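You operate a simulated robot arm through the tools that you are given. There is no shell and no other tool. Be economical: measure what you need, move in short steps, check, and stop when the job is done.

The job below is to be done with a simulated two-armed robot. You get a single attempt, and the scene is never put back.

JOB
Turn down the blanket corner and lay out towel, cloth and soap for the guest.
Fine: rolled towel and big pink cloth on the middle of the blanket, the soap on the cloth.
Where things are to end (x, y in the base frame): rolled towel within 60 mm of [230, 930]; big pink cloth within 60 mm of [280, 710].

The check looks at the end state, three seconds after you hand in, the way a careful person would. Anything else that was tipped, shoved, dropped, spilled or broken makes it a failure. Flat cloth is picked up by pressing the open fingertips on it (5 to 10 N) and closing them slowly along it; thin cloth reads only 2 to 8 mm in the jaws.

ROBOT AND FRAMES
Two 7-joint arms with two-finger parallel grippers on one trunk, on a base that drives. Base frame: it is fixed to the floor where the robot stands at the start and does not move with it; the origin is under the middle of the robot, x ahead of it, y to its left, z up; the surface under the hand at the start is at about z = 480. Readings come in mm, degrees, newtons and seconds.
The left shoulder is at the start at [60, 189, 928], the right one opposite. With the tool pointing down near the work surface each hand reaches from about 100 to 620 mm from the robot's upright axis, wherever it stands, measured 20 degrees to its own side. Places, roughly: big pink cloth [0, 1250, 500]; guest bed [600, 500, 400]; middle of the blanket [300, 800, 500]; middle pink cloth [250, 1250, 500]; rolled towel (21x8x7 cm) [100, 1100, 500]; soap bar [250, 1250, 500]. Payload 3.43 kg a hand.
The tool frame of a hand sits at the grasp point between the pads (the TCP): z along the fingers, y along the line on which they close. The tips reach 30 mm beyond it. Largest opening 94 mm; finger width 28, thickness 10; the body of the gripper, 50 by 96 mm, starts 55 mm behind the TCP.
Orientation is that of the tool frame in the base frame, as a unit quaternion [x, y, z, w]. With the fingers straight down and closing along the base's y, the tool's x points along the base's -x, its y along +y and its z along -z.

CONTROLS
- The arms move only by the tool send_rows. It takes "left_plan", "right_plan" or both (then of equal length, played together; a hand with none holds still); each is one flat list of numbers, 6 for each row, row after row: the shift along the tool's x, y, z in mm, then the turn, a rotation vector about the tool's x, y, z in degrees. In form: [dx, dy, dz, wx, wy, wz, dx, dy, dz, wx, wy, wz, ...]. A call has 1 to 8 rows; each row shifts and turns the commanded pose from where the row before left it, along the tool's axes as they then stand. "left_jaw" and "right_jaw" are, for a hand that has rows, the finger opening in mm, from 0 to 94, set as the call begins (left out, the last holds). A row lasts 0.2 s, in which the tool goes at most 50 mm and 8.6 degrees; a call with a longer step from one row to the next is refused whole, and so is a gripper value outside its range. A pose out of reach is approached as far as the arm can. The call stops where the force on the tool passes 90 N (or 10 N more than at its start, if that is more) or the arm is blocked; 0.2 s more then pass. Each finger travels about 153 mm/s and halts on what it meets, pressing with about 41 N; the grip force reading is that of the motor and also rises with nothing between the fingers. The clock runs only during rows and for 0.2 s after the last one: add rows that do not move to give the fingers time. The reply holds the time, the measured pose of the TCP, the force on the tool along the base axes, the opening and the grip force, in the units named above and with some noise, with the torque about the TCP (base axes, N m) and any sound that the robot's microphone picked up.
- Cameras (640 x 400 px; columns grow to the right, rows downward): "scene" is now at [-14.5, 59.4, 1472.6]; the picture's right is [0.80, -0.60, 0.00], its down [-0.51, -0.68, -0.53] and it looks along [0.32, 0.43, -0.85] (base axes); focal length 250 px, centre (320, 200). "left" rides on the left gripper at [76, -14, -103] in its tool frame; the picture's right is [0.18, 0.98, 0.00], its down [-0.75, 0.14, -0.64] and it looks along [-0.63, 0.12, 0.77] (tool axes); focal length 243 px, centre (320, 200). "right" rides on the right gripper at [76, 14, -103] in its tool frame; the picture's right is [-0.18, 0.98, 0.00], its down [-0.75, -0.14, -0.64] and it looks along [-0.63, -0.12, 0.77] (tool axes); focal length 243 px, centre (320, 200). There is no depth. A picture from a camera that has moved, and an enlarged one, comes with that camera's place and axes in the base frame and with its lens. The place of the scene camera against the robot may be out by one fixed shift of up to 12 mm in any direction.
- camera(camera): a new picture of that camera. It takes no simulated time.
- lift_body(by): slides the trunk up (or, below 0, down) by that many mm; the arms and the scene camera ride with it, the base frame stays. It gives what a move gives, with no picture.
- roll_base(legs): drives the robot by 1 to 6 legs, each [ahead, left, turn to the left] in mm, mm and degrees, along the robot's own axes; the way and the turn of a leg run together, so that a leg with both is an arc; at most 1500 mm and 180 degrees a leg. The arms and the cameras ride along, it lands a little off, and it stops where it bumps. It gives what a move gives.
- turn_head(pan, tilt): turns the head with the scene camera to pan (to the left, within 86 degrees either way) and tilt (down, from -29 to 69), counted from straight ahead of the robot. It gives what a move gives.
- close_up(camera, box): a new picture of the part [left, top, right, bottom] of that camera's present view, enlarged. It takes no simulated time.
- hand_in(): hands the job in; it is judged then, once.

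Work in short steps. Places have to be worked out from the pictures, the camera data and where the tool is seen: move nearer, look again, correct. Check each grasp and each placing, and mend what went wrong. You have 120 turns and 108 pictures in all, those below and enlarged ones among them. Open the grippers and draw the arms clear of the work before you hand the job in, unless the task says otherwise; then end with one line.

The tools are called after "Request:" as a command line: name --argument value ..., lists and objects as JSON in quotes. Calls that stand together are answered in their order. send_rows: Moves the arms, as the interface text tells. Its arguments: {"type":"object","properties":{"left_plan":{"type":"array","items":{"type":"number"}},"left_jaw":{"type":"number"},"right_plan":{"type":"array","items":{"type":"number"}},"right_jaw":{"type":"number"}},"required":[]} The other tools are called the same way: lift_body (by) slides the trunk up or down; roll_base (legs) drives the base; turn_head (pan, tilt) turns the head that bears the scene camera; camera (camera) takes a picture; close_up (camera, box) takes an enlarged picture of a part of a camera's view; hand_in () hands the job in.

At the start:

```text
t: 0.0
left_position: [331.9, 396.3, 942.3]
left_orientation: [0.0, 1.0, 0.0, 0.0]
left_wrist_force: [-0.3, 0.3, 0.7]
left_moment: [0.0, 0.01, -0.04]
left_width: 94.1
left_gripper_force: 0.1
right_position: [280.8, 53.3, 957.4]
right_orientation: [0.0, 1.0, -0.001, 0.0]
right_wrist_force: [0.2, -0.4, -0.6]
right_moment: [0.04, 0.0, 0.01]
right_width: 93.9
right_gripper_force: 0.0
trunk travel left (down, up): [-600.0, 390.0]
robot x, y, heading: [1.5, -1.0, -0.0]
head pan, tilt: [53.0, 57.8]
```

scene: 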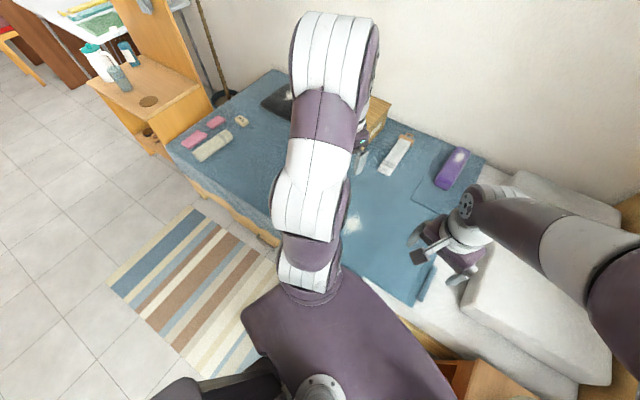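
right: 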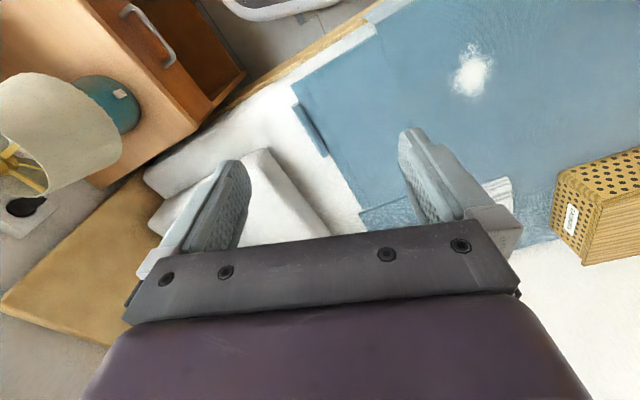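
left: 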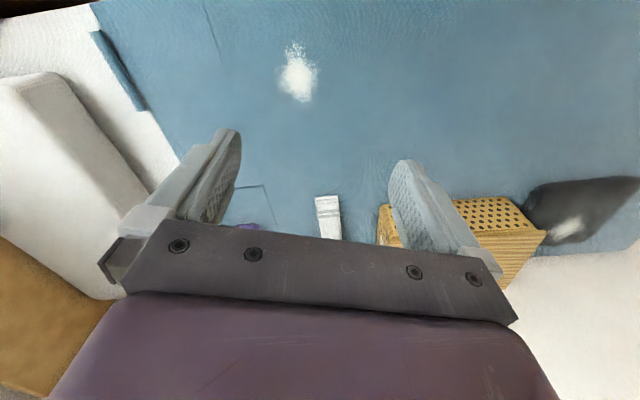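

The left arm blocks part of the view. I'll enlarge the areas that matter: the towel and cloths, and the blanket corner by the pillow.

Request:
close_up --camera "scene" --box '[150, 60, 310, 160]'

Request:
close_up --camera "scene" --box '[340, 120, 560, 320]'

Request:
close_up --camera "right" --box '[220, 0, 640, 262]'

```text
4.00 times, centred on (230, 110) of scene
camera zoom: at [-14.5, 59.4, 1472.6], right [0.8, -0.6, 0.0], down [-0.51, -0.68, -0.53], along [0.32, 0.43, -0.85], focal length 1002 px, centre (680, 560)
```

zoom: 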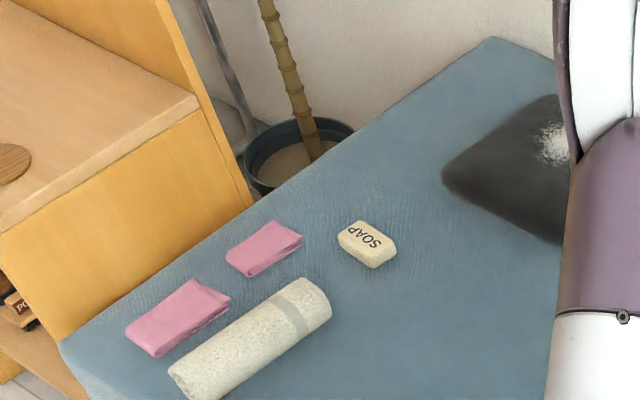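

```text
2.00 times, centred on (450, 220) of scene
camera zoom: at [-14.5, 59.4, 1472.6], right [0.8, -0.6, 0.0], down [-0.51, -0.68, -0.53], along [0.32, 0.43, -0.85], focal length 501 px, centre (60, 160)
```

zoom: 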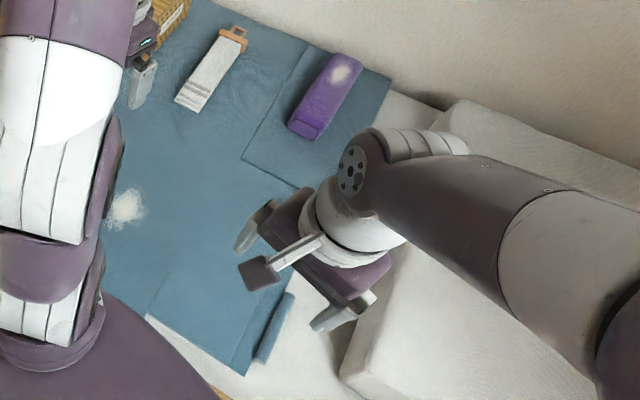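

```text
1.52 times, centred on (430, 131) of right
camera zoom: at [204.4, 68.0, 1060.1], right [0.18, 0.98, 0.0], down [0.75, -0.14, 0.64], along [0.63, -0.12, -0.77], focal length 370 px, centre (152, 305)
```

zoom: 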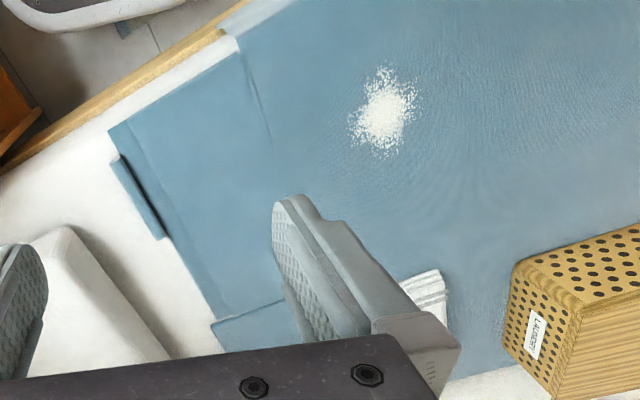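

The bed is turned about 20° from the base axes. Its near head corner, with a small blue tab, is around (355,-10). I'll pull the right hand back and lower it, and aim the head at that corner to see it clearly.

Request:
send_rows --right_plan '[25, 0, 30, 0, 0, 0, 25, 0, 30, 0, 0, 0, 25, 0, 30, 0, 0, 0, 25, 0, 30, 0, 0, 0]'

Request:
turn_head --pan 10 --tilt 60

Request:
camera --camera "right"

Request:
camera --camera "scene"

```text
t: 1.0
left_position: [332.1, 395.1, 941.7]
left_orientation: [0.0, 1.0, -0.001, 0.0]
left_wrist_force: [0.4, 0.0, -0.8]
left_moment: [-0.03, 0.01, -0.01]
left_width: 93.7
left_gripper_force: 0.0
right_position: [181.7, 54.7, 837.9]
right_orientation: [0.0, 1.0, 0.001, 0.002]
right_wrist_force: [9.0, -2.8, 4.5]
right_moment: [0.22, 0.77, 0.13]
right_width: 94.0
right_gripper_force: 0.0
trunk travel left (down, up): [-600.0, 390.0]
robot x, y, heading: [1.4, 1.0, -0.3]
head pan, tilt: [53.0, 57.8]
```

```text
t: 2.1
left_position: [330.7, 396.2, 941.6]
left_orientation: [0.0, 1.0, 0.0, 0.0]
left_wrist_force: [-0.5, -0.9, -0.8]
left_moment: [0.02, -0.01, -0.02]
left_width: 93.8
left_gripper_force: 0.0
right_position: [181.1, 53.5, 838.9]
right_orientation: [0.0, 1.0, 0.0, 0.0]
right_wrist_force: [0.7, -1.2, 0.2]
right_moment: [-0.01, 0.01, -0.02]
right_width: 93.8
right_gripper_force: 0.1
trunk travel left (down, up): [-600.0, 390.0]
robot x, y, heading: [-4.0, 0.1, -0.1]
head pan, tilt: [10.0, 60.0]
```

```text
101 pictures are left
camera right: at [105.3, 67.9, 940.2], right [0.18, 0.98, 0.0], down [0.75, -0.14, 0.64], along [0.63, -0.12, -0.77], focal length 243 px, centre (320, 200)
```

right: 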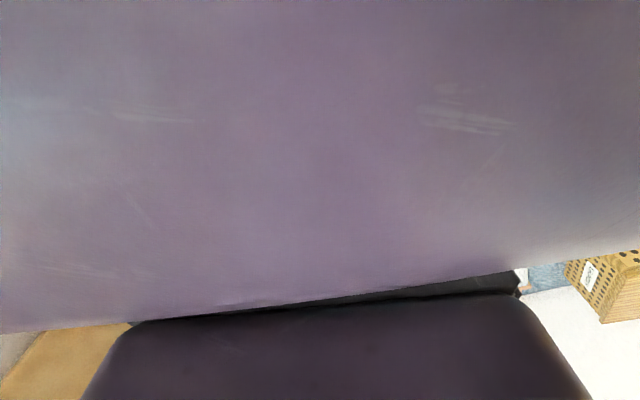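

```text
100 pictures are left
camera scene: at [9.5, 15.8, 1470.0], right [0.17, -0.98, 0.0], down [-0.85, -0.15, -0.5], along [0.49, 0.09, -0.87], focal length 250 px, centre (320, 200)
```

scene: 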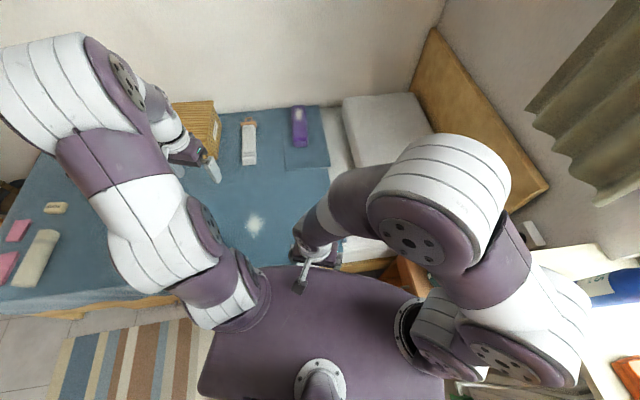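

The right hand is too close to the trunk, so its camera is blocked. I'll send it forward again at a lower height.

Request:
send_rows --right_plan '[-25, 0, 10, 0, 0, 0, -25, 0, 10, 0, 0, 0, -25, 0, 10, 0, 0, 0, -15, 0, 10, 0, 0, 0]'

Request:
camera --camera "right"

Request:
close_up --camera "right" --box '[200, 0, 520, 200]'

```text
t: 2.6
left_position: [332.8, 395.4, 942.1]
left_orientation: [0.0, 1.0, 0.0, 0.0]
left_wrist_force: [-0.5, -0.6, -0.4]
left_moment: [0.02, 0.02, -0.01]
left_width: 93.7
left_gripper_force: 0.0
right_position: [214.1, 55.3, 827.9]
right_orientation: [-0.001, 1.0, 0.0, -0.001]
right_wrist_force: [2.8, 0.7, 4.5]
right_moment: [-0.05, 0.67, -0.06]
right_width: 94.0
right_gripper_force: 0.0
trunk travel left (down, up): [-600.0, 390.0]
robot x, y, heading: [0.4, 1.7, 0.0]
head pan, tilt: [10.0, 60.0]
stopped in row 2 (right hand): the force on the tool passed its limit at 144 N (the readings are from after the stop); the commanded pose is now the measured one
```

```text
99 pictures are left
camera right: at [137.7, 69.1, 930.1], right [0.18, 0.98, 0.0], down [0.76, -0.14, 0.64], along [0.63, -0.12, -0.77], focal length 243 px, centre (320, 200)
```

right: 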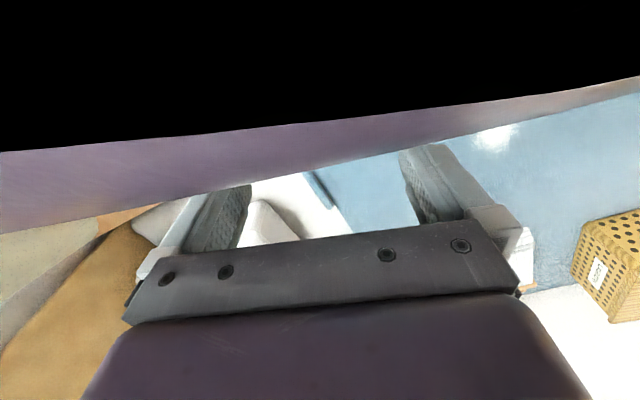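

```text
2.00 times, centred on (360, 100) of right
camera zoom: at [137.7, 69.1, 930.1], right [0.18, 0.98, 0.0], down [0.76, -0.14, 0.64], along [0.63, -0.12, -0.77], focal length 485 px, centre (240, 400)
```

zoom: 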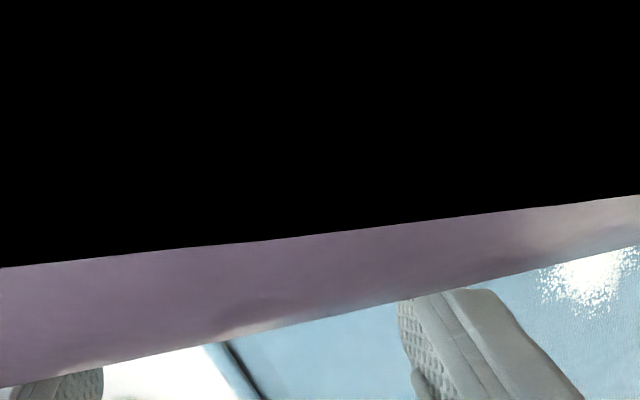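

The hand is brushing the robot's own trunk. I'll bring it out forward, in small pure-forward steps.

Request:
send_rows --right_plan '[-10, 0, 0, 0, 0, 0, -15, 0, 0, 0, 0, 0, -15, 0, 0, 0, 0, 0, -15, 0, 0, 0, 0, 0, -15, 0, 0, 0, 0, 0]'

Request:
camera --camera "right"

Request:
camera --camera "scene"

```text
t: 3.8
left_position: [332.5, 395.2, 941.7]
left_orientation: [0.0, 1.0, 0.001, 0.0]
left_wrist_force: [-0.4, 0.5, 0.1]
left_moment: [0.01, -0.02, 0.03]
left_width: 94.1
left_gripper_force: 0.0
right_position: [283.4, 54.3, 828.5]
right_orientation: [-0.002, 1.0, -0.001, -0.002]
right_wrist_force: [-0.5, 0.2, -0.5]
right_moment: [0.0, 0.02, -0.02]
right_width: 93.6
right_gripper_force: 0.0
trunk travel left (down, up): [-600.0, 390.0]
robot x, y, heading: [-4.4, 0.8, -0.2]
head pan, tilt: [10.0, 60.0]
```

```text
97 pictures are left
camera right: at [207.7, 68.4, 929.7], right [0.18, 0.98, 0.0], down [0.76, -0.14, 0.64], along [0.63, -0.12, -0.77], focal length 243 px, centre (320, 200)
```

right: 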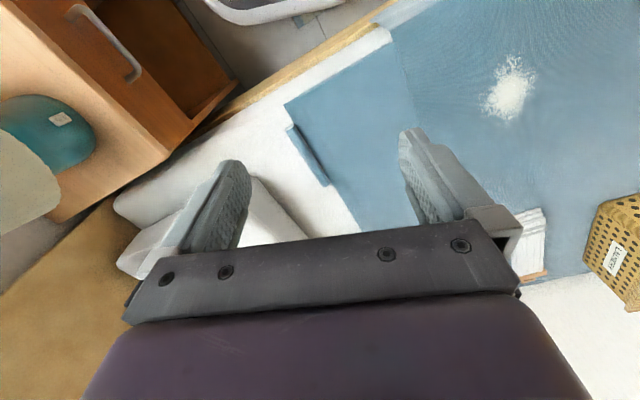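

```text
96 pictures are left
camera scene: at [10.0, 15.8, 1470.0], right [0.17, -0.98, 0.0], down [-0.85, -0.15, -0.5], along [0.49, 0.09, -0.87], focal length 250 px, centre (320, 200)
```

scene: 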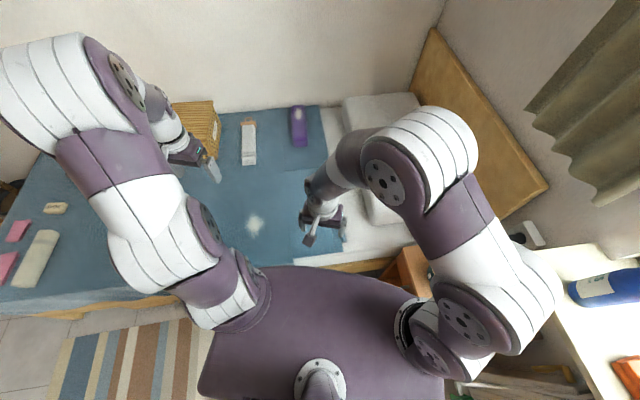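

The hand is free again. I'll enlarge the corner in the right camera.

Request:
close_up --camera "right" --box '[270, 20, 430, 200]'

```text
2.22 times, centred on (350, 110) of right
camera zoom: at [207.7, 68.4, 929.7], right [0.18, 0.98, 0.0], down [0.76, -0.14, 0.64], along [0.63, -0.12, -0.77], focal length 539 px, centre (253, 400)
```

zoom: 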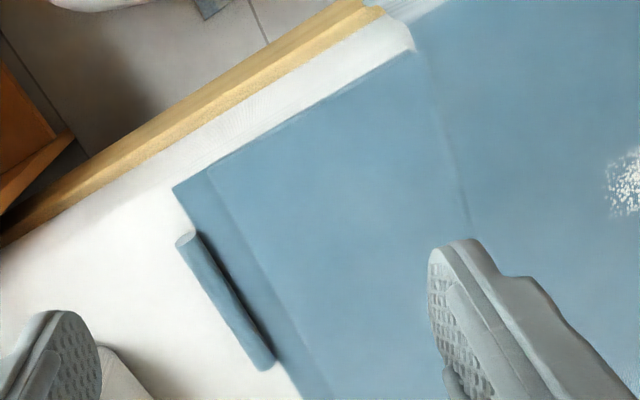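

The corner is a flap about 205 mm long. It hinges on the crease through (281,173), and its rolled lip runs from about (382,-24) to (525,23). After the turn the lip should land near (302,416), so I'll use the left hand. I'll move the right hand aside first, then start the left hand across.

Request:
send_rows --right_plan '[0, -40, -33, 0, 0, 0, 0, -40, -33, 0, 0, 0, 0, -40, -33, 0, 0, 0, 0, -40, -33, 0, 0, 0, 0, -34, -30, 0, 0, 0]'

Request:
send_rows --left_plan '[-10, -36, 20, 0, 0, -7, -10, -36, 20, 0, 0, -7, -10, -36, 20, 0, 0, -6, 0, 0, 0, 0, 0, 0]' --left_jaw 70

```text
refused: row 1 steps farther than a row can; nothing moved
```

```text
t: 4.8
left_position: [375.4, 292.6, 880.7]
left_orientation: [-0.174, 0.985, 0.0, 0.0]
left_wrist_force: [-0.8, 0.3, 0.4]
left_moment: [-0.03, -0.02, -0.03]
left_width: 69.6
left_gripper_force: 0.0
right_position: [283.2, 53.8, 828.3]
right_orientation: [-0.002, 1.0, -0.001, -0.001]
right_wrist_force: [0.3, 0.2, 0.7]
right_moment: [-0.01, 0.0, 0.02]
right_width: 94.1
right_gripper_force: 0.0
trunk travel left (down, up): [-600.0, 390.0]
robot x, y, heading: [-1.3, 0.1, -0.1]
head pan, tilt: [10.0, 60.0]
```

The left hand is turned so its closing line runs along the bed. Now I'll move the right hand away in smaller steps.

Request:
send_rows --right_plan '[0, -35, -30, 0, 0, 0, 0, -35, -30, 0, 0, 0, 0, -35, -30, 0, 0, 0, 0, -35, -30, 0, 0, 0, 0, -35, -30, 0, 0, 0, 0, -25, -10, 0, 0, 0]'

```text
t: 6.2
left_position: [373.7, 292.1, 879.4]
left_orientation: [-0.173, 0.985, 0.0, 0.0]
left_wrist_force: [0.3, 0.2, -0.2]
left_moment: [0.02, 0.02, 0.01]
left_width: 69.9
left_gripper_force: 0.1
right_position: [285.8, -145.3, 987.7]
right_orientation: [-0.001, 1.0, -0.001, -0.002]
right_wrist_force: [0.0, -1.3, -0.5]
right_moment: [0.01, 0.01, -0.01]
right_width: 93.8
right_gripper_force: 0.0
trunk travel left (down, up): [-600.0, 390.0]
robot x, y, heading: [-1.7, -1.7, 0.0]
head pan, tilt: [10.0, 60.0]
```

The left hand goes to above the lip: about 300 mm toward the head end and 230 mm down, to z 650.

Request:
send_rows --left_plan '[3, -37.5, 28, 0, 0, 0, 3, -37.5, 28, 0, 0, 0, 3, -37.5, 28, 0, 0, 0, 3, -37.5, 29, 0, 0, 0, 3, -37.5, 29, 0, 0, 0, 3, -37.5, 29, 0, 0, 0, 3, -37.5, 29, 0, 0, 0, 3, -37.5, 29, 0, 0, 0]'

Request:
camera --camera "left"

Request:
camera --camera "scene"

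```text
t: 8.0
left_position: [453.4, 2.1, 650.5]
left_orientation: [-0.174, 0.985, 0.0, 0.0]
left_wrist_force: [-0.3, -0.5, 0.4]
left_moment: [-0.04, -0.01, -0.03]
left_width: 70.0
left_gripper_force: 0.0
right_position: [283.7, -146.5, 987.2]
right_orientation: [-0.002, 1.0, 0.001, -0.002]
right_wrist_force: [0.4, -0.7, 0.2]
right_moment: [0.03, 0.01, 0.0]
right_width: 94.1
right_gripper_force: 0.2
trunk travel left (down, up): [-600.0, 390.0]
robot x, y, heading: [-1.9, 0.3, -0.3]
head pan, tilt: [10.0, 60.0]
```

```text
94 pictures are left
camera left: at [388.4, -36.8, 754.4], right [-0.51, 0.86, 0.0], down [0.66, 0.39, 0.64], along [0.55, 0.33, -0.77], focal length 243 px, centre (320, 200)
```

left: 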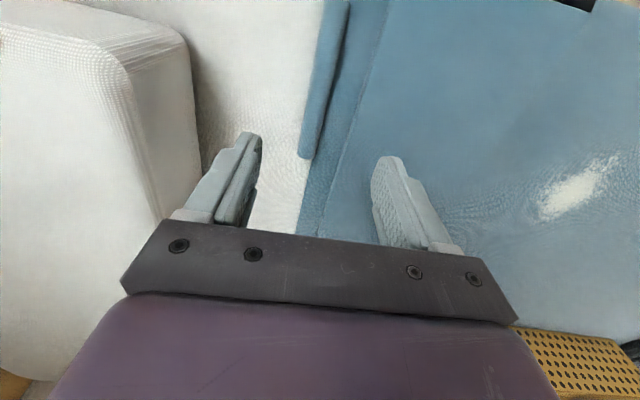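

```text
93 pictures are left
camera scene: at [10.3, 14.8, 1470.0], right [0.17, -0.98, 0.0], down [-0.85, -0.15, -0.5], along [0.49, 0.09, -0.87], focal length 250 px, centre (320, 200)
```

scene: 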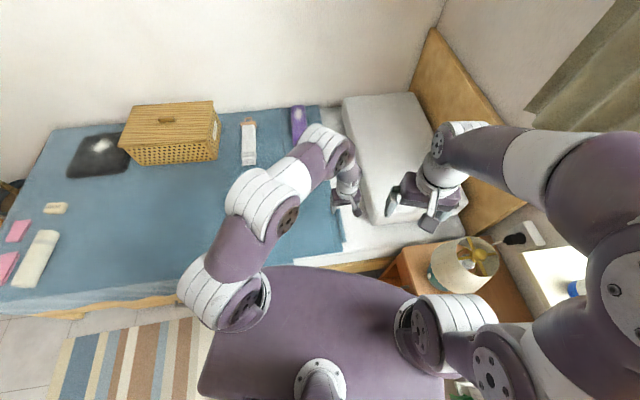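

From this camera the lip's centre is about (453,0), right under the hand, and the pillow leaves about 40 mm of clearance. I'll lower to z≈512.

Request:
send_rows --left_plan '[0, -1, 40, 0, 0, 0, 0, 0, 40, 0, 0, 0, 0, 0, 40, 0, 0, 0, 0, 0, 10, 0, 0, 0, 0, 0, 8, 0, 0, 0]'

Request:
camera --camera "left"

```text
t: 9.2
left_position: [455.5, -1.0, 523.2]
left_orientation: [-0.173, 0.985, -0.003, 0.008]
left_wrist_force: [-14.4, 4.4, 102.6]
left_moment: [4.39, 2.68, 0.57]
left_width: 74.0
left_gripper_force: 3.1
right_position: [277.3, -145.6, 991.9]
right_orientation: [-0.002, 1.0, 0.0, 0.003]
right_wrist_force: [0.0, 0.5, -0.1]
right_moment: [0.0, -0.01, -0.01]
right_width: 94.0
right_gripper_force: 0.1
trunk travel left (down, up): [-600.0, 390.0]
robot x, y, heading: [-1.5, -0.7, -0.3]
head pan, tilt: [10.0, 60.0]
```

```text
92 pictures are left
camera left: at [388.3, -39.4, 625.3], right [-0.51, 0.86, -0.01], down [0.65, 0.39, 0.65], along [0.56, 0.33, -0.76], focal length 243 px, centre (320, 200)
```

left: 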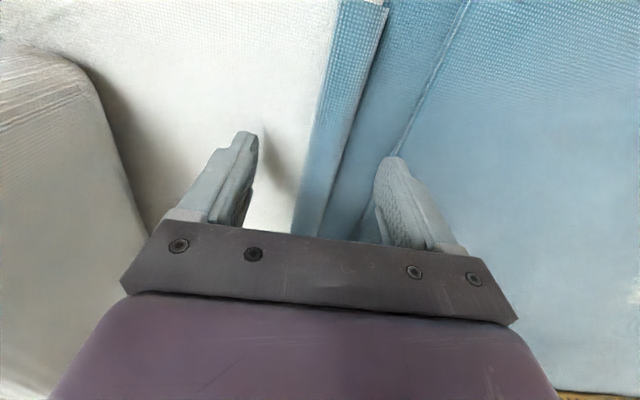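

I'm pressing at 100 N because the right finger sits on the blanket hem at about z 493. I'll rise about 14 mm, then close on the lip.

Request:
send_rows --left_plan '[0, 0, -13, 0, 0, 0, 0, 0, 0, 0, 0, 0]'

Request:
send_rows --left_plan '[0, 0, 0, 0, 0, 0, 0, 0, 0, 0, 0, 0, 0, 0, 0, 0, 0, 0]' --left_jaw 0

Request:
camera --camera "left"

```text
t: 9.8
left_position: [450.9, 3.1, 523.4]
left_orientation: [-0.174, 0.985, 0.002, -0.002]
left_wrist_force: [-0.5, -1.3, 1.8]
left_moment: [0.0, 0.02, 0.04]
left_width: 69.4
left_gripper_force: 0.1
right_position: [282.5, -145.3, 986.5]
right_orientation: [-0.001, 1.0, 0.0, -0.001]
right_wrist_force: [-0.5, -0.5, -0.5]
right_moment: [0.02, -0.03, 0.04]
right_width: 94.1
right_gripper_force: 0.0
trunk travel left (down, up): [-600.0, 390.0]
robot x, y, heading: [0.5, -3.6, 0.2]
head pan, tilt: [10.0, 60.0]
```

```text
t: 10.6
left_position: [453.2, 0.2, 525.9]
left_orientation: [-0.173, 0.985, 0.001, 0.0]
left_wrist_force: [-6.9, -17.1, -0.4]
left_moment: [-0.5, 0.2, -1.35]
left_width: 20.6
left_gripper_force: 44.5
right_position: [284.3, -146.6, 987.1]
right_orientation: [0.0, 1.0, 0.0, -0.001]
right_wrist_force: [-0.4, 0.3, 0.1]
right_moment: [-0.03, 0.02, 0.0]
right_width: 94.2
right_gripper_force: 0.2
trunk travel left (down, up): [-600.0, 390.0]
robot x, y, heading: [-0.1, 3.1, 0.2]
head pan, tilt: [10.0, 60.0]
```

```text
91 pictures are left
camera left: at [387.6, -38.7, 629.2], right [-0.51, 0.86, 0.0], down [0.66, 0.39, 0.64], along [0.55, 0.33, -0.77], focal length 243 px, centre (320, 200)
```

left: 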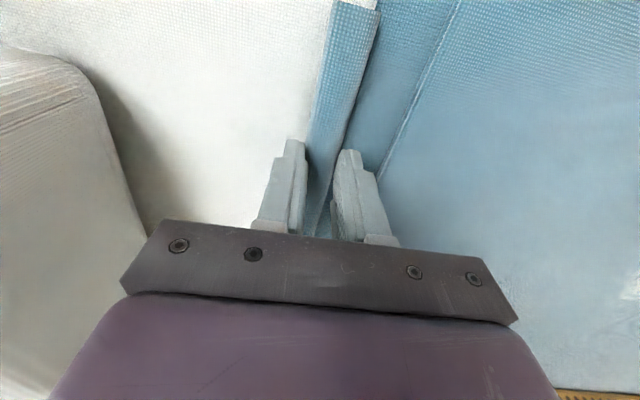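

The lip is gripped at 20.6 mm wide. I'll turn the flap rigidly about the crease: an arc with a tool-x turn of 7° per row, 28° to start.

Request:
send_rows --left_plan '[0, 4.7, -26.7, 7, 0, 0, 0, 4.7, -26.7, 7, 0, 0, 0, 4.7, -26.7, 7, 0, 0, 0, 4.7, -26.7, 7, 0, 0]'

Request:
camera --camera "left"

Request:
camera --camera "scene"

```text
t: 11.6
left_position: [440.8, 39.9, 627.1]
left_orientation: [-0.169, 0.956, -0.238, 0.042]
left_wrist_force: [-9.6, 14.8, -9.2]
left_moment: [0.84, -0.64, -0.92]
left_width: 20.2
left_gripper_force: 44.9
right_position: [284.8, -142.5, 987.0]
right_orientation: [-0.001, 1.0, 0.0, -0.001]
right_wrist_force: [0.7, 0.2, 0.7]
right_moment: [-0.01, 0.04, 0.0]
right_width: 94.0
right_gripper_force: 0.0
trunk travel left (down, up): [-600.0, 390.0]
robot x, y, heading: [-0.8, 3.3, -0.0]
head pan, tilt: [10.0, 60.0]
```

```text
90 pictures are left
camera left: at [357.6, 48.0, 723.9], right [-0.47, 0.75, -0.46], down [0.56, 0.66, 0.5], along [0.68, -0.02, -0.73], focal length 243 px, centre (320, 200)
```

left: 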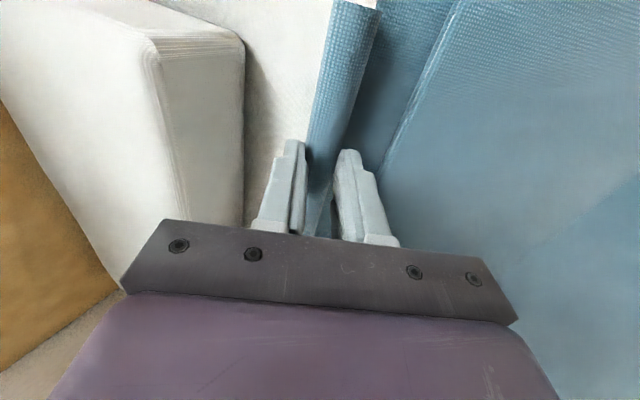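

```text
89 pictures are left
camera scene: at [8.9, 18.5, 1469.7], right [0.17, -0.98, 0.0], down [-0.85, -0.15, -0.5], along [0.49, 0.09, -0.87], focal length 250 px, centre (320, 200)
```

scene: 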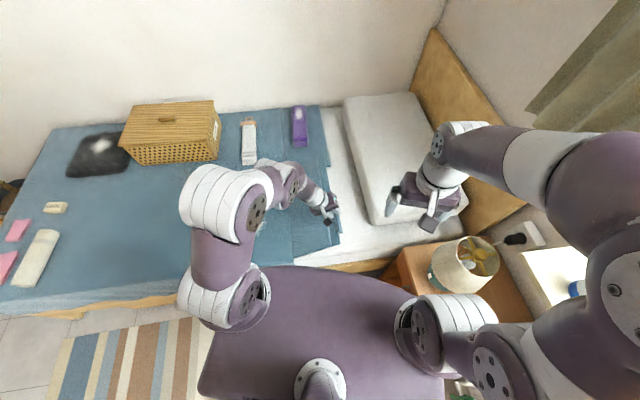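

The flap is following, at about 15 N. I'll continue the arc to 63°.

Request:
send_rows --left_plan '[0, 4.7, -26.7, 7, 0, 0, 0, 4.7, -26.7, 7, 0, 0, 0, 4.7, -26.7, 7, 0, 0, 0, 4.7, -26.7, 7, 0, 0, 0, 4.7, -26.7, 7, 0, 0]'

Request:
camera --camera "scene"

```text
t: 12.8
left_position: [409.7, 128.7, 697.8]
left_orientation: [-0.15, 0.878, -0.449, 0.07]
left_wrist_force: [-0.4, -0.5, -0.6]
left_moment: [0.02, -0.02, -0.02]
left_width: 0.0
left_gripper_force: 33.2
left hand out of reach, approached as far as the arm can: row 4, 5
right_position: [286.3, -143.5, 987.4]
right_orientation: [-0.001, 1.0, -0.002, -0.001]
right_wrist_force: [0.3, 0.2, -0.5]
right_moment: [-0.02, -0.02, 0.01]
right_width: 94.0
right_gripper_force: 0.0
trunk travel left (down, up): [-600.0, 390.0]
robot x, y, heading: [4.3, 0.2, 0.0]
head pan, tilt: [10.0, 60.0]
```

```text
88 pictures are left
camera scene: at [10.3, 17.1, 1469.9], right [0.17, -0.98, 0.0], down [-0.85, -0.15, -0.5], along [0.49, 0.09, -0.87], focal length 250 px, centre (320, 200)
```

scene: 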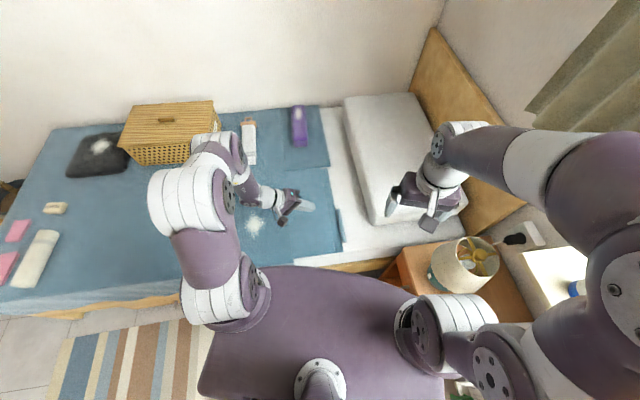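

The lip slipped out and the flap fell back, because the grip was only at the fingertips and the tilt reached its limit. I'll open and bring the tool back upright for a second, deeper grasp.

Request:
send_rows --left_plan '[0, 0, 0, -8.5, 0, 0, 0, 0, 0, -8.5, 0, 0, 0, 0, 0, -8.5, 0, 0, 0, 0, 0, -8.5, 0, 0, 0, 0, 0, -8.5, 0, 0, 0, 0, 0, -8.5, 0, 0, 0, 0, 0, -8.5, 0, 0, 0, 0, 0, 0, 0, 0]' --left_jaw 54

Request:
camera --camera "left"

Request:
camera --camera "scene"

```text
t: 14.6
left_position: [410.2, 127.6, 698.1]
left_orientation: [-0.165, 0.985, 0.047, -0.014]
left_wrist_force: [0.4, 0.1, 0.7]
left_moment: [0.0, 0.0, 0.01]
left_width: 54.1
left_gripper_force: 0.1
right_position: [285.0, -144.2, 986.6]
right_orientation: [-0.001, 1.0, -0.001, -0.002]
right_wrist_force: [0.8, -0.1, 0.6]
right_moment: [0.01, -0.02, 0.01]
right_width: 94.1
right_gripper_force: 0.1
trunk travel left (down, up): [-600.0, 390.0]
robot x, y, heading: [-1.2, -0.3, 0.2]
head pan, tilt: [10.0, 60.0]
```

```text
87 pictures are left
camera left: at [347.3, 80.8, 799.4], right [-0.49, 0.86, 0.1], down [0.69, 0.32, 0.64], along [0.52, 0.38, -0.76], focal length 243 px, centre (320, 200)
```

left: 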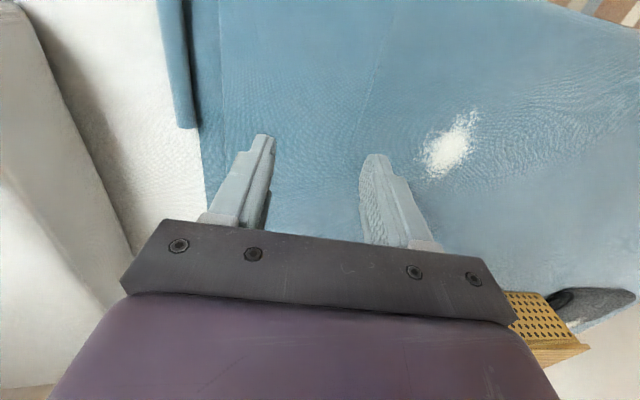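

```text
86 pictures are left
camera scene: at [9.8, 16.1, 1470.0], right [0.17, -0.98, 0.0], down [-0.85, -0.15, -0.5], along [0.49, 0.09, -0.87], focal length 250 px, centre (320, 200)
```

scene: 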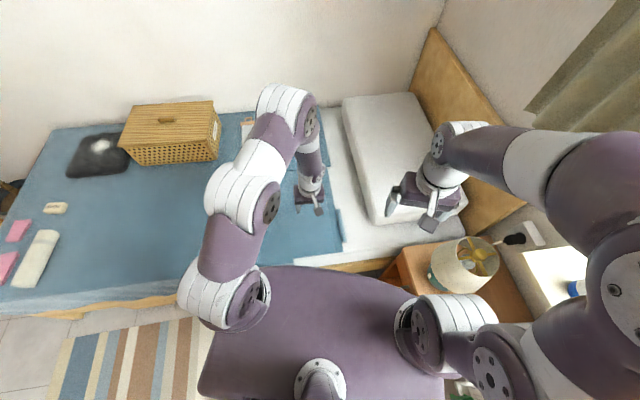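

The flap is back where it started. I'll return above the lip, leaning the hand about 11° toward the pillow so the hem-side finger stays higher and the grip goes deeper.

Request:
send_rows --left_plan '[1, -35.8, 21.2, 0, 0, 0, 1, -35.8, 21.2, 0, 0, 0, 1, -35.8, 21.2, 0, 0, 0, 0, -35.8, 21.2, 0, 0, 0, 0, 0, 0, -6, 0, 0, 0, 0, 0, 0, 0, 0]'

Request:
camera --camera "left"

```text
t: 16.0
left_position: [448.4, -0.9, 600.2]
left_orientation: [-0.164, 0.981, 0.098, -0.022]
left_wrist_force: [-0.9, -0.7, 0.6]
left_moment: [0.01, 0.02, -0.03]
left_width: 54.2
left_gripper_force: 0.1
right_position: [285.4, -144.8, 988.5]
right_orientation: [-0.001, 1.0, 0.0, -0.002]
right_wrist_force: [-0.4, -0.4, -0.3]
right_moment: [0.01, 0.01, -0.01]
right_width: 94.0
right_gripper_force: 0.1
trunk travel left (down, up): [-600.0, 390.0]
robot x, y, heading: [0.6, 1.9, 0.1]
head pan, tilt: [10.0, 60.0]
```

```text
85 pictures are left
camera left: at [390.8, -57.1, 698.7], right [-0.49, 0.85, 0.2], down [0.72, 0.26, 0.65], along [0.5, 0.46, -0.73], focal length 243 px, centre (320, 200)
```

left: 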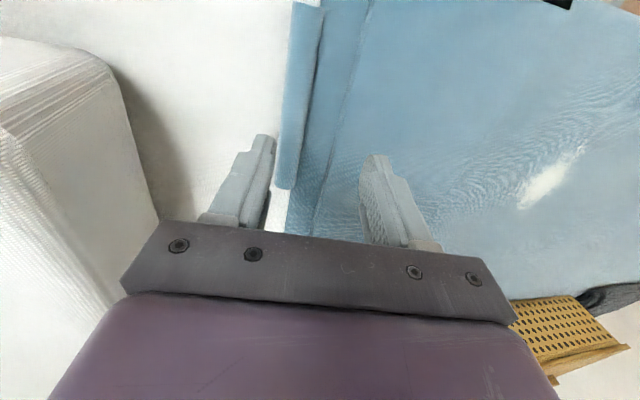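

The lip sits between the fingers. I'll go straight down about 80 mm, slowing at the end.

Request:
send_rows --left_plan '[0, -8, 30, 0, 0, 0, 0, -7, 28, 0, 0, 0, 0, -2.5, 10, 0, 0, 0, 0, -1.5, 6, 0, 0, 0, 0, -0.6, 3.7, 0, 0, 0]'

Request:
camera --camera "left"

```text
t: 17.2
left_position: [450.5, -4.4, 520.3]
left_orientation: [-0.165, 0.981, 0.098, -0.021]
left_wrist_force: [0.5, 0.7, 0.6]
left_moment: [0.03, 0.01, 0.03]
left_width: 53.9
left_gripper_force: 0.2
right_position: [284.9, -144.9, 987.9]
right_orientation: [-0.002, 1.0, 0.0, -0.002]
right_wrist_force: [0.2, -0.4, -0.1]
right_moment: [-0.01, -0.01, 0.01]
right_width: 94.0
right_gripper_force: 0.1
trunk travel left (down, up): [-600.0, 390.0]
robot x, y, heading: [-4.9, 1.5, -0.3]
head pan, tilt: [10.0, 60.0]
```

```text
84 pictures are left
camera left: at [391.0, -61.5, 618.8], right [-0.49, 0.85, 0.2], down [0.72, 0.26, 0.65], along [0.5, 0.46, -0.74], focal length 243 px, centre (320, 200)
```

left: 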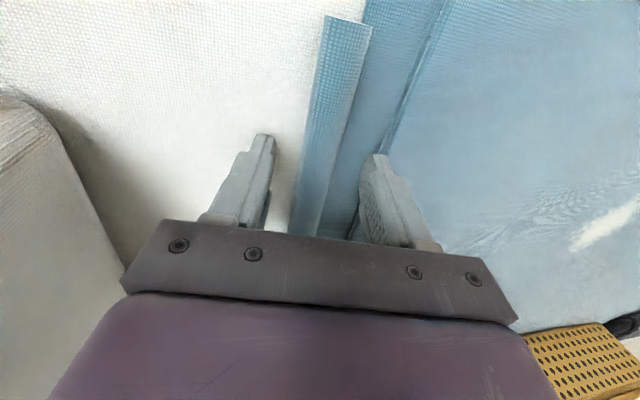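

There's no contact yet, so I'll go 6 mm lower along the vertical and close.

Request:
send_rows --left_plan '[0, -0.6, 3, 0, 0, 0, 0, -0.6, 3, 0, 0, 0]'

Request:
send_rows --left_plan '[0, 0, 0, 0, 0, 0, 0, 0, 0, 0, 0, 0, 0, 0, 0, 0, 0, 0]' --left_jaw 0

Request:
camera --camera "left"

```text
t: 17.8
left_position: [450.4, -6.9, 516.0]
left_orientation: [-0.164, 0.982, 0.096, -0.021]
left_wrist_force: [-6.8, -2.9, 21.9]
left_moment: [-0.67, -0.17, -0.21]
left_width: 51.9
left_gripper_force: 0.0
right_position: [282.7, -144.7, 988.1]
right_orientation: [-0.001, 1.0, 0.0, 0.0]
right_wrist_force: [-0.1, 0.6, -0.8]
right_moment: [-0.03, 0.02, 0.01]
right_width: 94.1
right_gripper_force: 0.0
trunk travel left (down, up): [-600.0, 390.0]
robot x, y, heading: [-1.9, 3.1, 0.2]
head pan, tilt: [10.0, 60.0]
```

```text
t: 18.6
left_position: [449.0, -5.9, 514.8]
left_orientation: [-0.164, 0.981, 0.099, -0.022]
left_wrist_force: [-2.0, -11.0, 1.6]
left_moment: [-0.26, 0.06, -0.92]
left_width: 20.6
left_gripper_force: 44.8
right_position: [283.7, -147.7, 987.7]
right_orientation: [-0.001, 1.0, 0.001, -0.002]
right_wrist_force: [-0.5, 0.1, 0.2]
right_moment: [0.01, 0.03, 0.0]
right_width: 94.0
right_gripper_force: 0.1
trunk travel left (down, up): [-600.0, 390.0]
robot x, y, heading: [2.2, -1.6, -0.2]
head pan, tilt: [10.0, 60.0]
```

```text
83 pictures are left
camera left: at [390.8, -62.0, 612.7], right [-0.49, 0.85, 0.2], down [0.72, 0.26, 0.65], along [0.5, 0.46, -0.73], focal length 243 px, centre (320, 200)
```

left: 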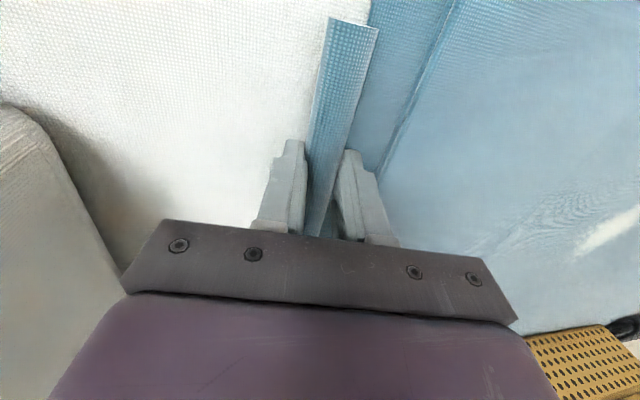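

This is a deeper grip, about 10 mm better. I'll do the rigid arc again for 42°, then check.

Request:
send_rows --left_plan '[0, 9.5, -25.9, 7, 0, 0, 0, 9.5, -25.9, 7, 0, 0, 0, 9.5, -25.9, 7, 0, 0, 0, 9.5, -25.9, 7, 0, 0, 0, 9.5, -25.9, 7, 0, 0, 0, 9.5, -25.9, 7, 0, 0]'

Request:
camera --camera "left"

```text
t: 20.0
left_position: [427.0, 65.5, 659.2]
left_orientation: [-0.162, 0.951, -0.26, 0.039]
left_wrist_force: [-9.4, 7.1, -9.3]
left_moment: [0.48, -0.66, -0.81]
left_width: 20.9
left_gripper_force: 44.4
right_position: [284.7, -142.9, 987.9]
right_orientation: [-0.002, 1.0, -0.001, 0.0]
right_wrist_force: [-0.4, 0.0, 0.1]
right_moment: [0.0, 0.03, 0.0]
right_width: 93.8
right_gripper_force: 0.1
trunk travel left (down, up): [-600.0, 390.0]
robot x, y, heading: [4.1, -1.0, -0.3]
head pan, tilt: [10.0, 60.0]
```

```text
82 pictures are left
camera left: at [344.0, 78.3, 756.3], right [-0.46, 0.74, -0.5], down [0.57, 0.67, 0.47], along [0.68, -0.07, -0.73], focal length 243 px, centre (320, 200)
```

left: 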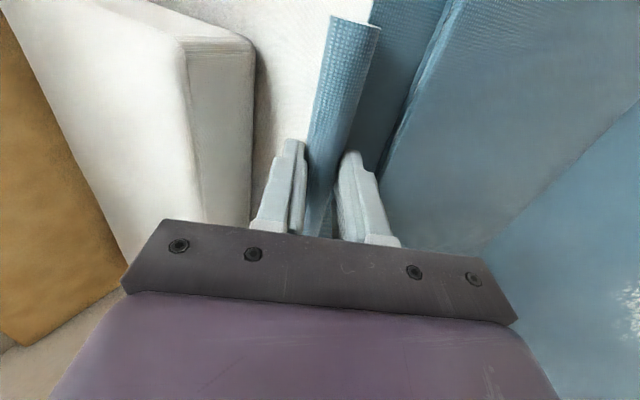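

It's holding at about 44°. I'll continue along the arc without more tilt, so the lip turns in the pads, and watch the moment.

Request:
send_rows --left_plan '[0, 7.9, -26.0, 0, 0, 0, 0, 11.1, -24.7, 0, 0, 0, 0, 14, -23.2, 0, 0, 0]'

Request:
camera --camera "left"

```text
t: 20.8
left_position: [406.7, 127.0, 706.5]
left_orientation: [-0.162, 0.951, -0.261, 0.038]
left_wrist_force: [-4.8, 6.6, -16.7]
left_moment: [0.56, -0.58, -0.77]
left_width: 20.9
left_gripper_force: 44.6
right_position: [286.1, -143.8, 987.3]
right_orientation: [-0.001, 1.0, -0.001, -0.002]
right_wrist_force: [0.2, 0.7, 0.1]
right_moment: [0.0, -0.01, -0.01]
right_width: 93.9
right_gripper_force: 0.1
trunk travel left (down, up): [-600.0, 390.0]
robot x, y, heading: [-5.3, -3.7, -0.0]
head pan, tilt: [10.0, 60.0]
```

```text
81 pictures are left
camera left: at [323.9, 140.2, 803.2], right [-0.46, 0.74, -0.5], down [0.57, 0.67, 0.47], along [0.68, -0.07, -0.73], focal length 243 px, centre (320, 200)
```

left: 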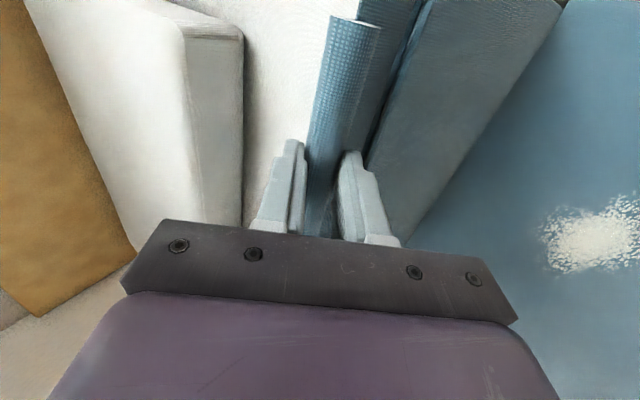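

The lip pivots nicely in the grip. I'll continue the arc past vertical to about 107°.

Request:
send_rows --left_plan '[0, 16.7, -21.3, 0, 0, 0, 0, 19.1, -19.2, 0, 0, 0, 0, 21.4, -16.7, 0, 0, 0, 0, 23.3, -13.9, 0, 0, 0, 0, 24.8, -11, 0, 0, 0, 0, 26, -8, 0, 0, 0]'

Request:
camera --camera "left"

Request:
camera --camera "scene"

```text
t: 22.2
left_position: [356.5, 277.2, 718.6]
left_orientation: [-0.162, 0.951, -0.26, 0.039]
left_wrist_force: [17.0, 3.4, 0.6]
left_moment: [-0.09, -1.33, -0.35]
left_width: 20.8
left_gripper_force: 45.1
right_position: [286.0, -143.8, 987.0]
right_orientation: [-0.001, 1.0, 0.0, -0.002]
right_wrist_force: [-0.5, 0.2, -0.1]
right_moment: [-0.03, 0.0, 0.01]
right_width: 94.0
right_gripper_force: 0.1
trunk travel left (down, up): [-600.0, 390.0]
robot x, y, heading: [-0.1, -0.2, -0.2]
head pan, tilt: [10.0, 60.0]
```

```text
80 pictures are left
camera left: at [273.8, 290.9, 814.5], right [-0.46, 0.74, -0.5], down [0.57, 0.67, 0.48], along [0.68, -0.07, -0.73], focal length 243 px, centre (320, 200)
```

left: 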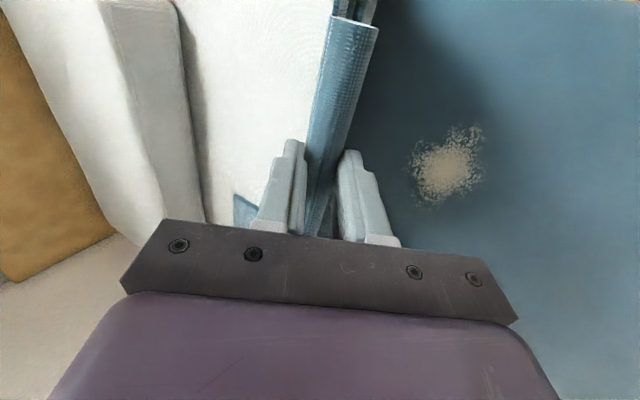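

```text
79 pictures are left
camera scene: at [11.4, 17.0, 1469.9], right [0.17, -0.98, 0.0], down [-0.85, -0.15, -0.5], along [0.49, 0.09, -0.87], focal length 250 px, centre (320, 200)
```

scene: 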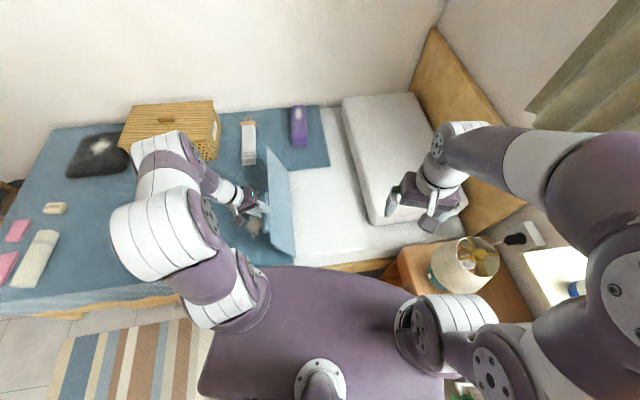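

The flap is past vertical. I'll carry on over to about 142° while easing the tilt back.

Request:
send_rows --left_plan '[0, 26.7, -4.7, -3, 0, 0, 0, 27.1, 0, -3, 0, 0, 0, 26.8, 4.7, -3, 0, 0, 0, 25.5, 9.3, -3, 0, 0, 0, 23.5, 13.6, -3, 0, 0]'

Request:
camera --camera "left"

Request:
camera --camera "scene"

```text
t: 23.4
left_position: [322.5, 378.3, 640.3]
left_orientation: [-0.165, 0.977, -0.134, 0.015]
left_wrist_force: [46.6, -12.0, -15.8]
left_moment: [-0.33, -1.54, -0.3]
left_width: 21.0
left_gripper_force: 45.0
right_position: [290.4, -145.2, 985.5]
right_orientation: [-0.001, 1.0, -0.001, -0.004]
right_wrist_force: [-0.7, 0.0, -0.4]
right_moment: [-0.02, -0.01, 0.0]
right_width: 93.9
right_gripper_force: 0.0
trunk travel left (down, up): [-600.0, 390.0]
robot x, y, heading: [1.8, 1.6, -0.1]
head pan, tilt: [10.0, 60.0]
```

```text
78 pictures are left
camera left: at [247.7, 367.4, 744.4], right [-0.49, 0.83, -0.26], down [0.62, 0.54, 0.57], along [0.61, 0.12, -0.78], focal length 243 px, centre (320, 200)
```

left: 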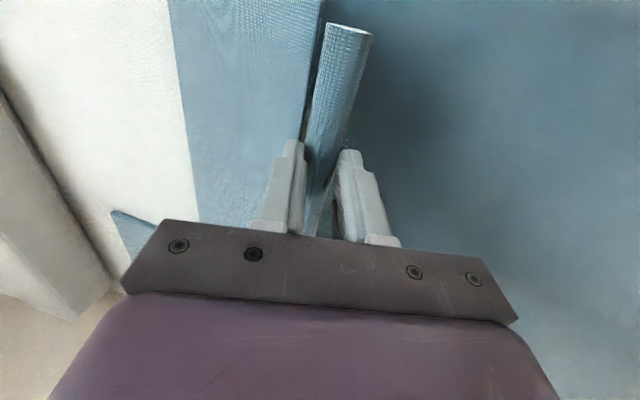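

```text
77 pictures are left
camera scene: at [16.7, 15.9, 1469.7], right [0.17, -0.99, 0.0], down [-0.86, -0.15, -0.5], along [0.49, 0.09, -0.87], focal length 250 px, centre (320, 200)
```

scene: 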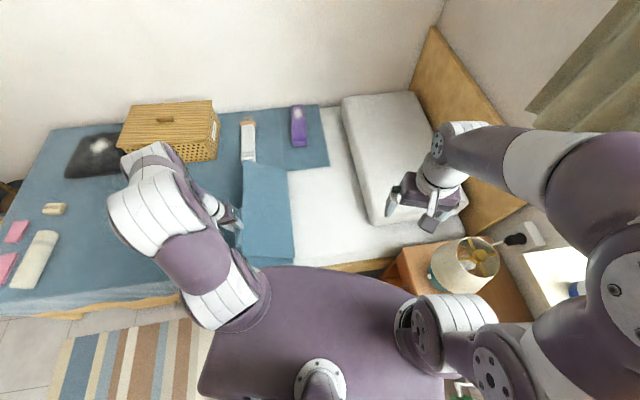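

The flap is nearly over and clears the white brush. There's about 46 N of side load along x, so I'll give way in that direction while finishing the arc.

Request:
send_rows --left_plan '[-6, 20.8, 17.5, -3, 0, 0, -5, 17.4, 20.7, -2, 0, 0, -2, 13.6, 23.4, 0, 0, 0]'

Request:
camera --camera "left"

```text
t: 24.2
left_position: [315.6, 418.7, 567.6]
left_orientation: [-0.166, 0.982, -0.093, 0.008]
left_wrist_force: [-0.4, 0.6, -0.1]
left_moment: [0.0, -0.01, 0.03]
left_width: 0.1
left_gripper_force: 33.0
right_position: [284.5, -144.3, 986.6]
right_orientation: [-0.002, 1.0, -0.002, -0.001]
right_wrist_force: [0.1, 0.4, 0.6]
right_moment: [-0.01, 0.03, 0.02]
right_width: 93.9
right_gripper_force: 0.0
trunk travel left (down, up): [-600.0, 390.0]
robot x, y, heading: [1.3, -3.2, -0.2]
head pan, tilt: [10.0, 60.0]
```

```text
76 pictures are left
camera left: at [244.7, 398.7, 673.3], right [-0.49, 0.85, -0.18], down [0.64, 0.49, 0.59], along [0.59, 0.18, -0.78], focal length 243 px, centre (320, 200)
```

left: 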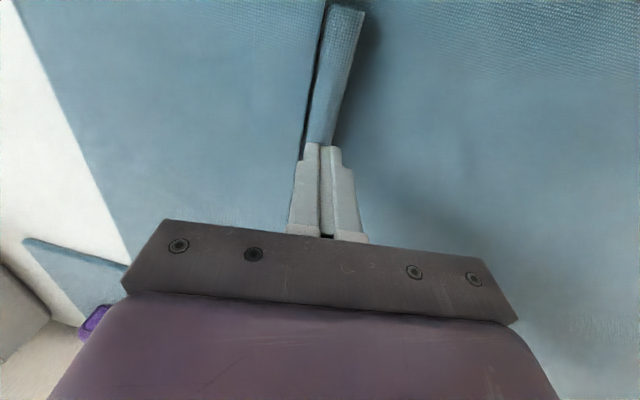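

The lip slipped free, but the flap has fallen on the folded side. I'll raise the hand and look.

Request:
send_rows --left_plan '[0, 0, -40, 0, 0, 0, 0, 0, -40, 0, 0, 0, 0, 0, -40, -5, 0, 0, 0, 0, -40, -5, 0, 0, 0, 0, -40, 0, 0, 0]'

Request:
camera --camera "left"

Request:
camera --camera "scene"

```text
t: 25.4
left_position: [311.3, 442.9, 767.9]
left_orientation: [-0.167, 0.986, -0.005, -0.005]
left_wrist_force: [-0.3, 0.4, -0.1]
left_moment: [-0.03, 0.0, 0.02]
left_width: 0.1
left_gripper_force: 33.2
right_position: [285.1, -144.7, 987.3]
right_orientation: [-0.001, 1.0, 0.0, -0.001]
right_wrist_force: [0.0, 0.1, -0.3]
right_moment: [0.02, 0.0, 0.03]
right_width: 94.1
right_gripper_force: 0.1
trunk travel left (down, up): [-600.0, 390.0]
robot x, y, heading: [4.4, -0.0, 0.0]
head pan, tilt: [10.0, 60.0]
```

```text
75 pictures are left
camera left: at [246.0, 406.5, 871.7], right [-0.5, 0.87, -0.01], down [0.67, 0.39, 0.63], along [0.55, 0.31, -0.78], focal length 243 px, centre (320, 200)
```

left: 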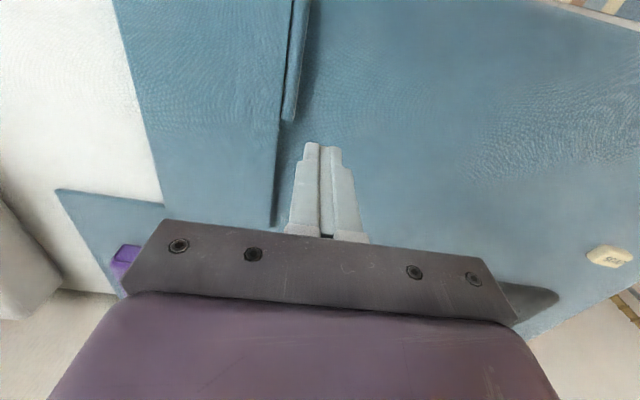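

```text
74 pictures are left
camera scene: at [8.8, 15.1, 1469.9], right [0.17, -0.98, 0.0], down [-0.85, -0.15, -0.5], along [0.49, 0.09, -0.87], focal length 250 px, centre (320, 200)
```

scene: 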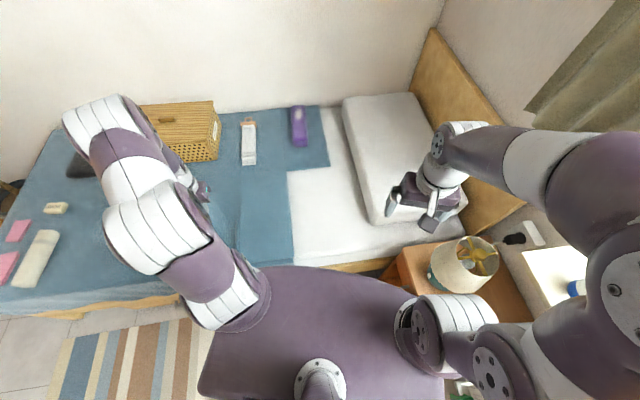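

The corner is turned down flat, and the brush and purple item are untouched. Next I'll tuck the left hand inward and square it to the robot before driving along the bed.

Request:
send_rows --left_plan '[0, -30, -20, 0, 0, 7, 0, -30, -20, 0, 0, 7, 0, -30, -20, 0, 0, 6, 0, -30, -20, 0, 0, 0, 0, -30, 0, 0, 0, 0, 0, -30, 0, 0, 0, 0]' --left_jaw 94

Request:
turn_head --pan 60 --tilt 45

Request:
camera --camera "scene"

```text
t: 26.8
left_position: [328.7, 266.2, 847.6]
left_orientation: [0.007, 1.0, -0.006, -0.004]
left_wrist_force: [0.2, 0.1, 0.5]
left_moment: [0.0, 0.04, 0.0]
left_width: 94.0
left_gripper_force: 0.1
right_position: [285.5, -145.6, 988.1]
right_orientation: [-0.001, 1.0, 0.0, -0.002]
right_wrist_force: [-0.2, -0.7, -0.1]
right_moment: [0.03, -0.01, -0.01]
right_width: 94.2
right_gripper_force: 0.2
trunk travel left (down, up): [-600.0, 390.0]
robot x, y, heading: [-0.1, 3.0, -0.2]
head pan, tilt: [10.0, 60.0]
```

```text
t: 28.0
left_position: [328.1, 267.7, 847.8]
left_orientation: [0.008, 1.0, -0.006, -0.004]
left_wrist_force: [-0.4, -0.1, -0.4]
left_moment: [0.02, 0.03, 0.0]
left_width: 94.1
left_gripper_force: 0.1
right_position: [284.7, -145.5, 987.5]
right_orientation: [-0.002, 1.0, -0.001, -0.003]
right_wrist_force: [0.2, -0.1, 1.0]
right_moment: [-0.01, -0.01, -0.01]
right_width: 93.9
right_gripper_force: 0.0
trunk travel left (down, up): [-600.0, 390.0]
robot x, y, heading: [-0.4, -0.5, 0.1]
head pan, tilt: [60.0, 45.0]
```

```text
73 pictures are left
camera scene: at [-15.4, 74.5, 1489.4], right [0.87, -0.5, 0.0], down [-0.35, -0.61, -0.71], along [0.35, 0.61, -0.71], focal length 250 px, centre (320, 200)
```

scene: 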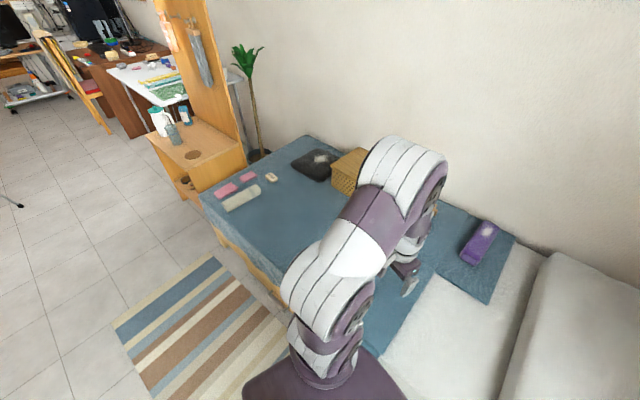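

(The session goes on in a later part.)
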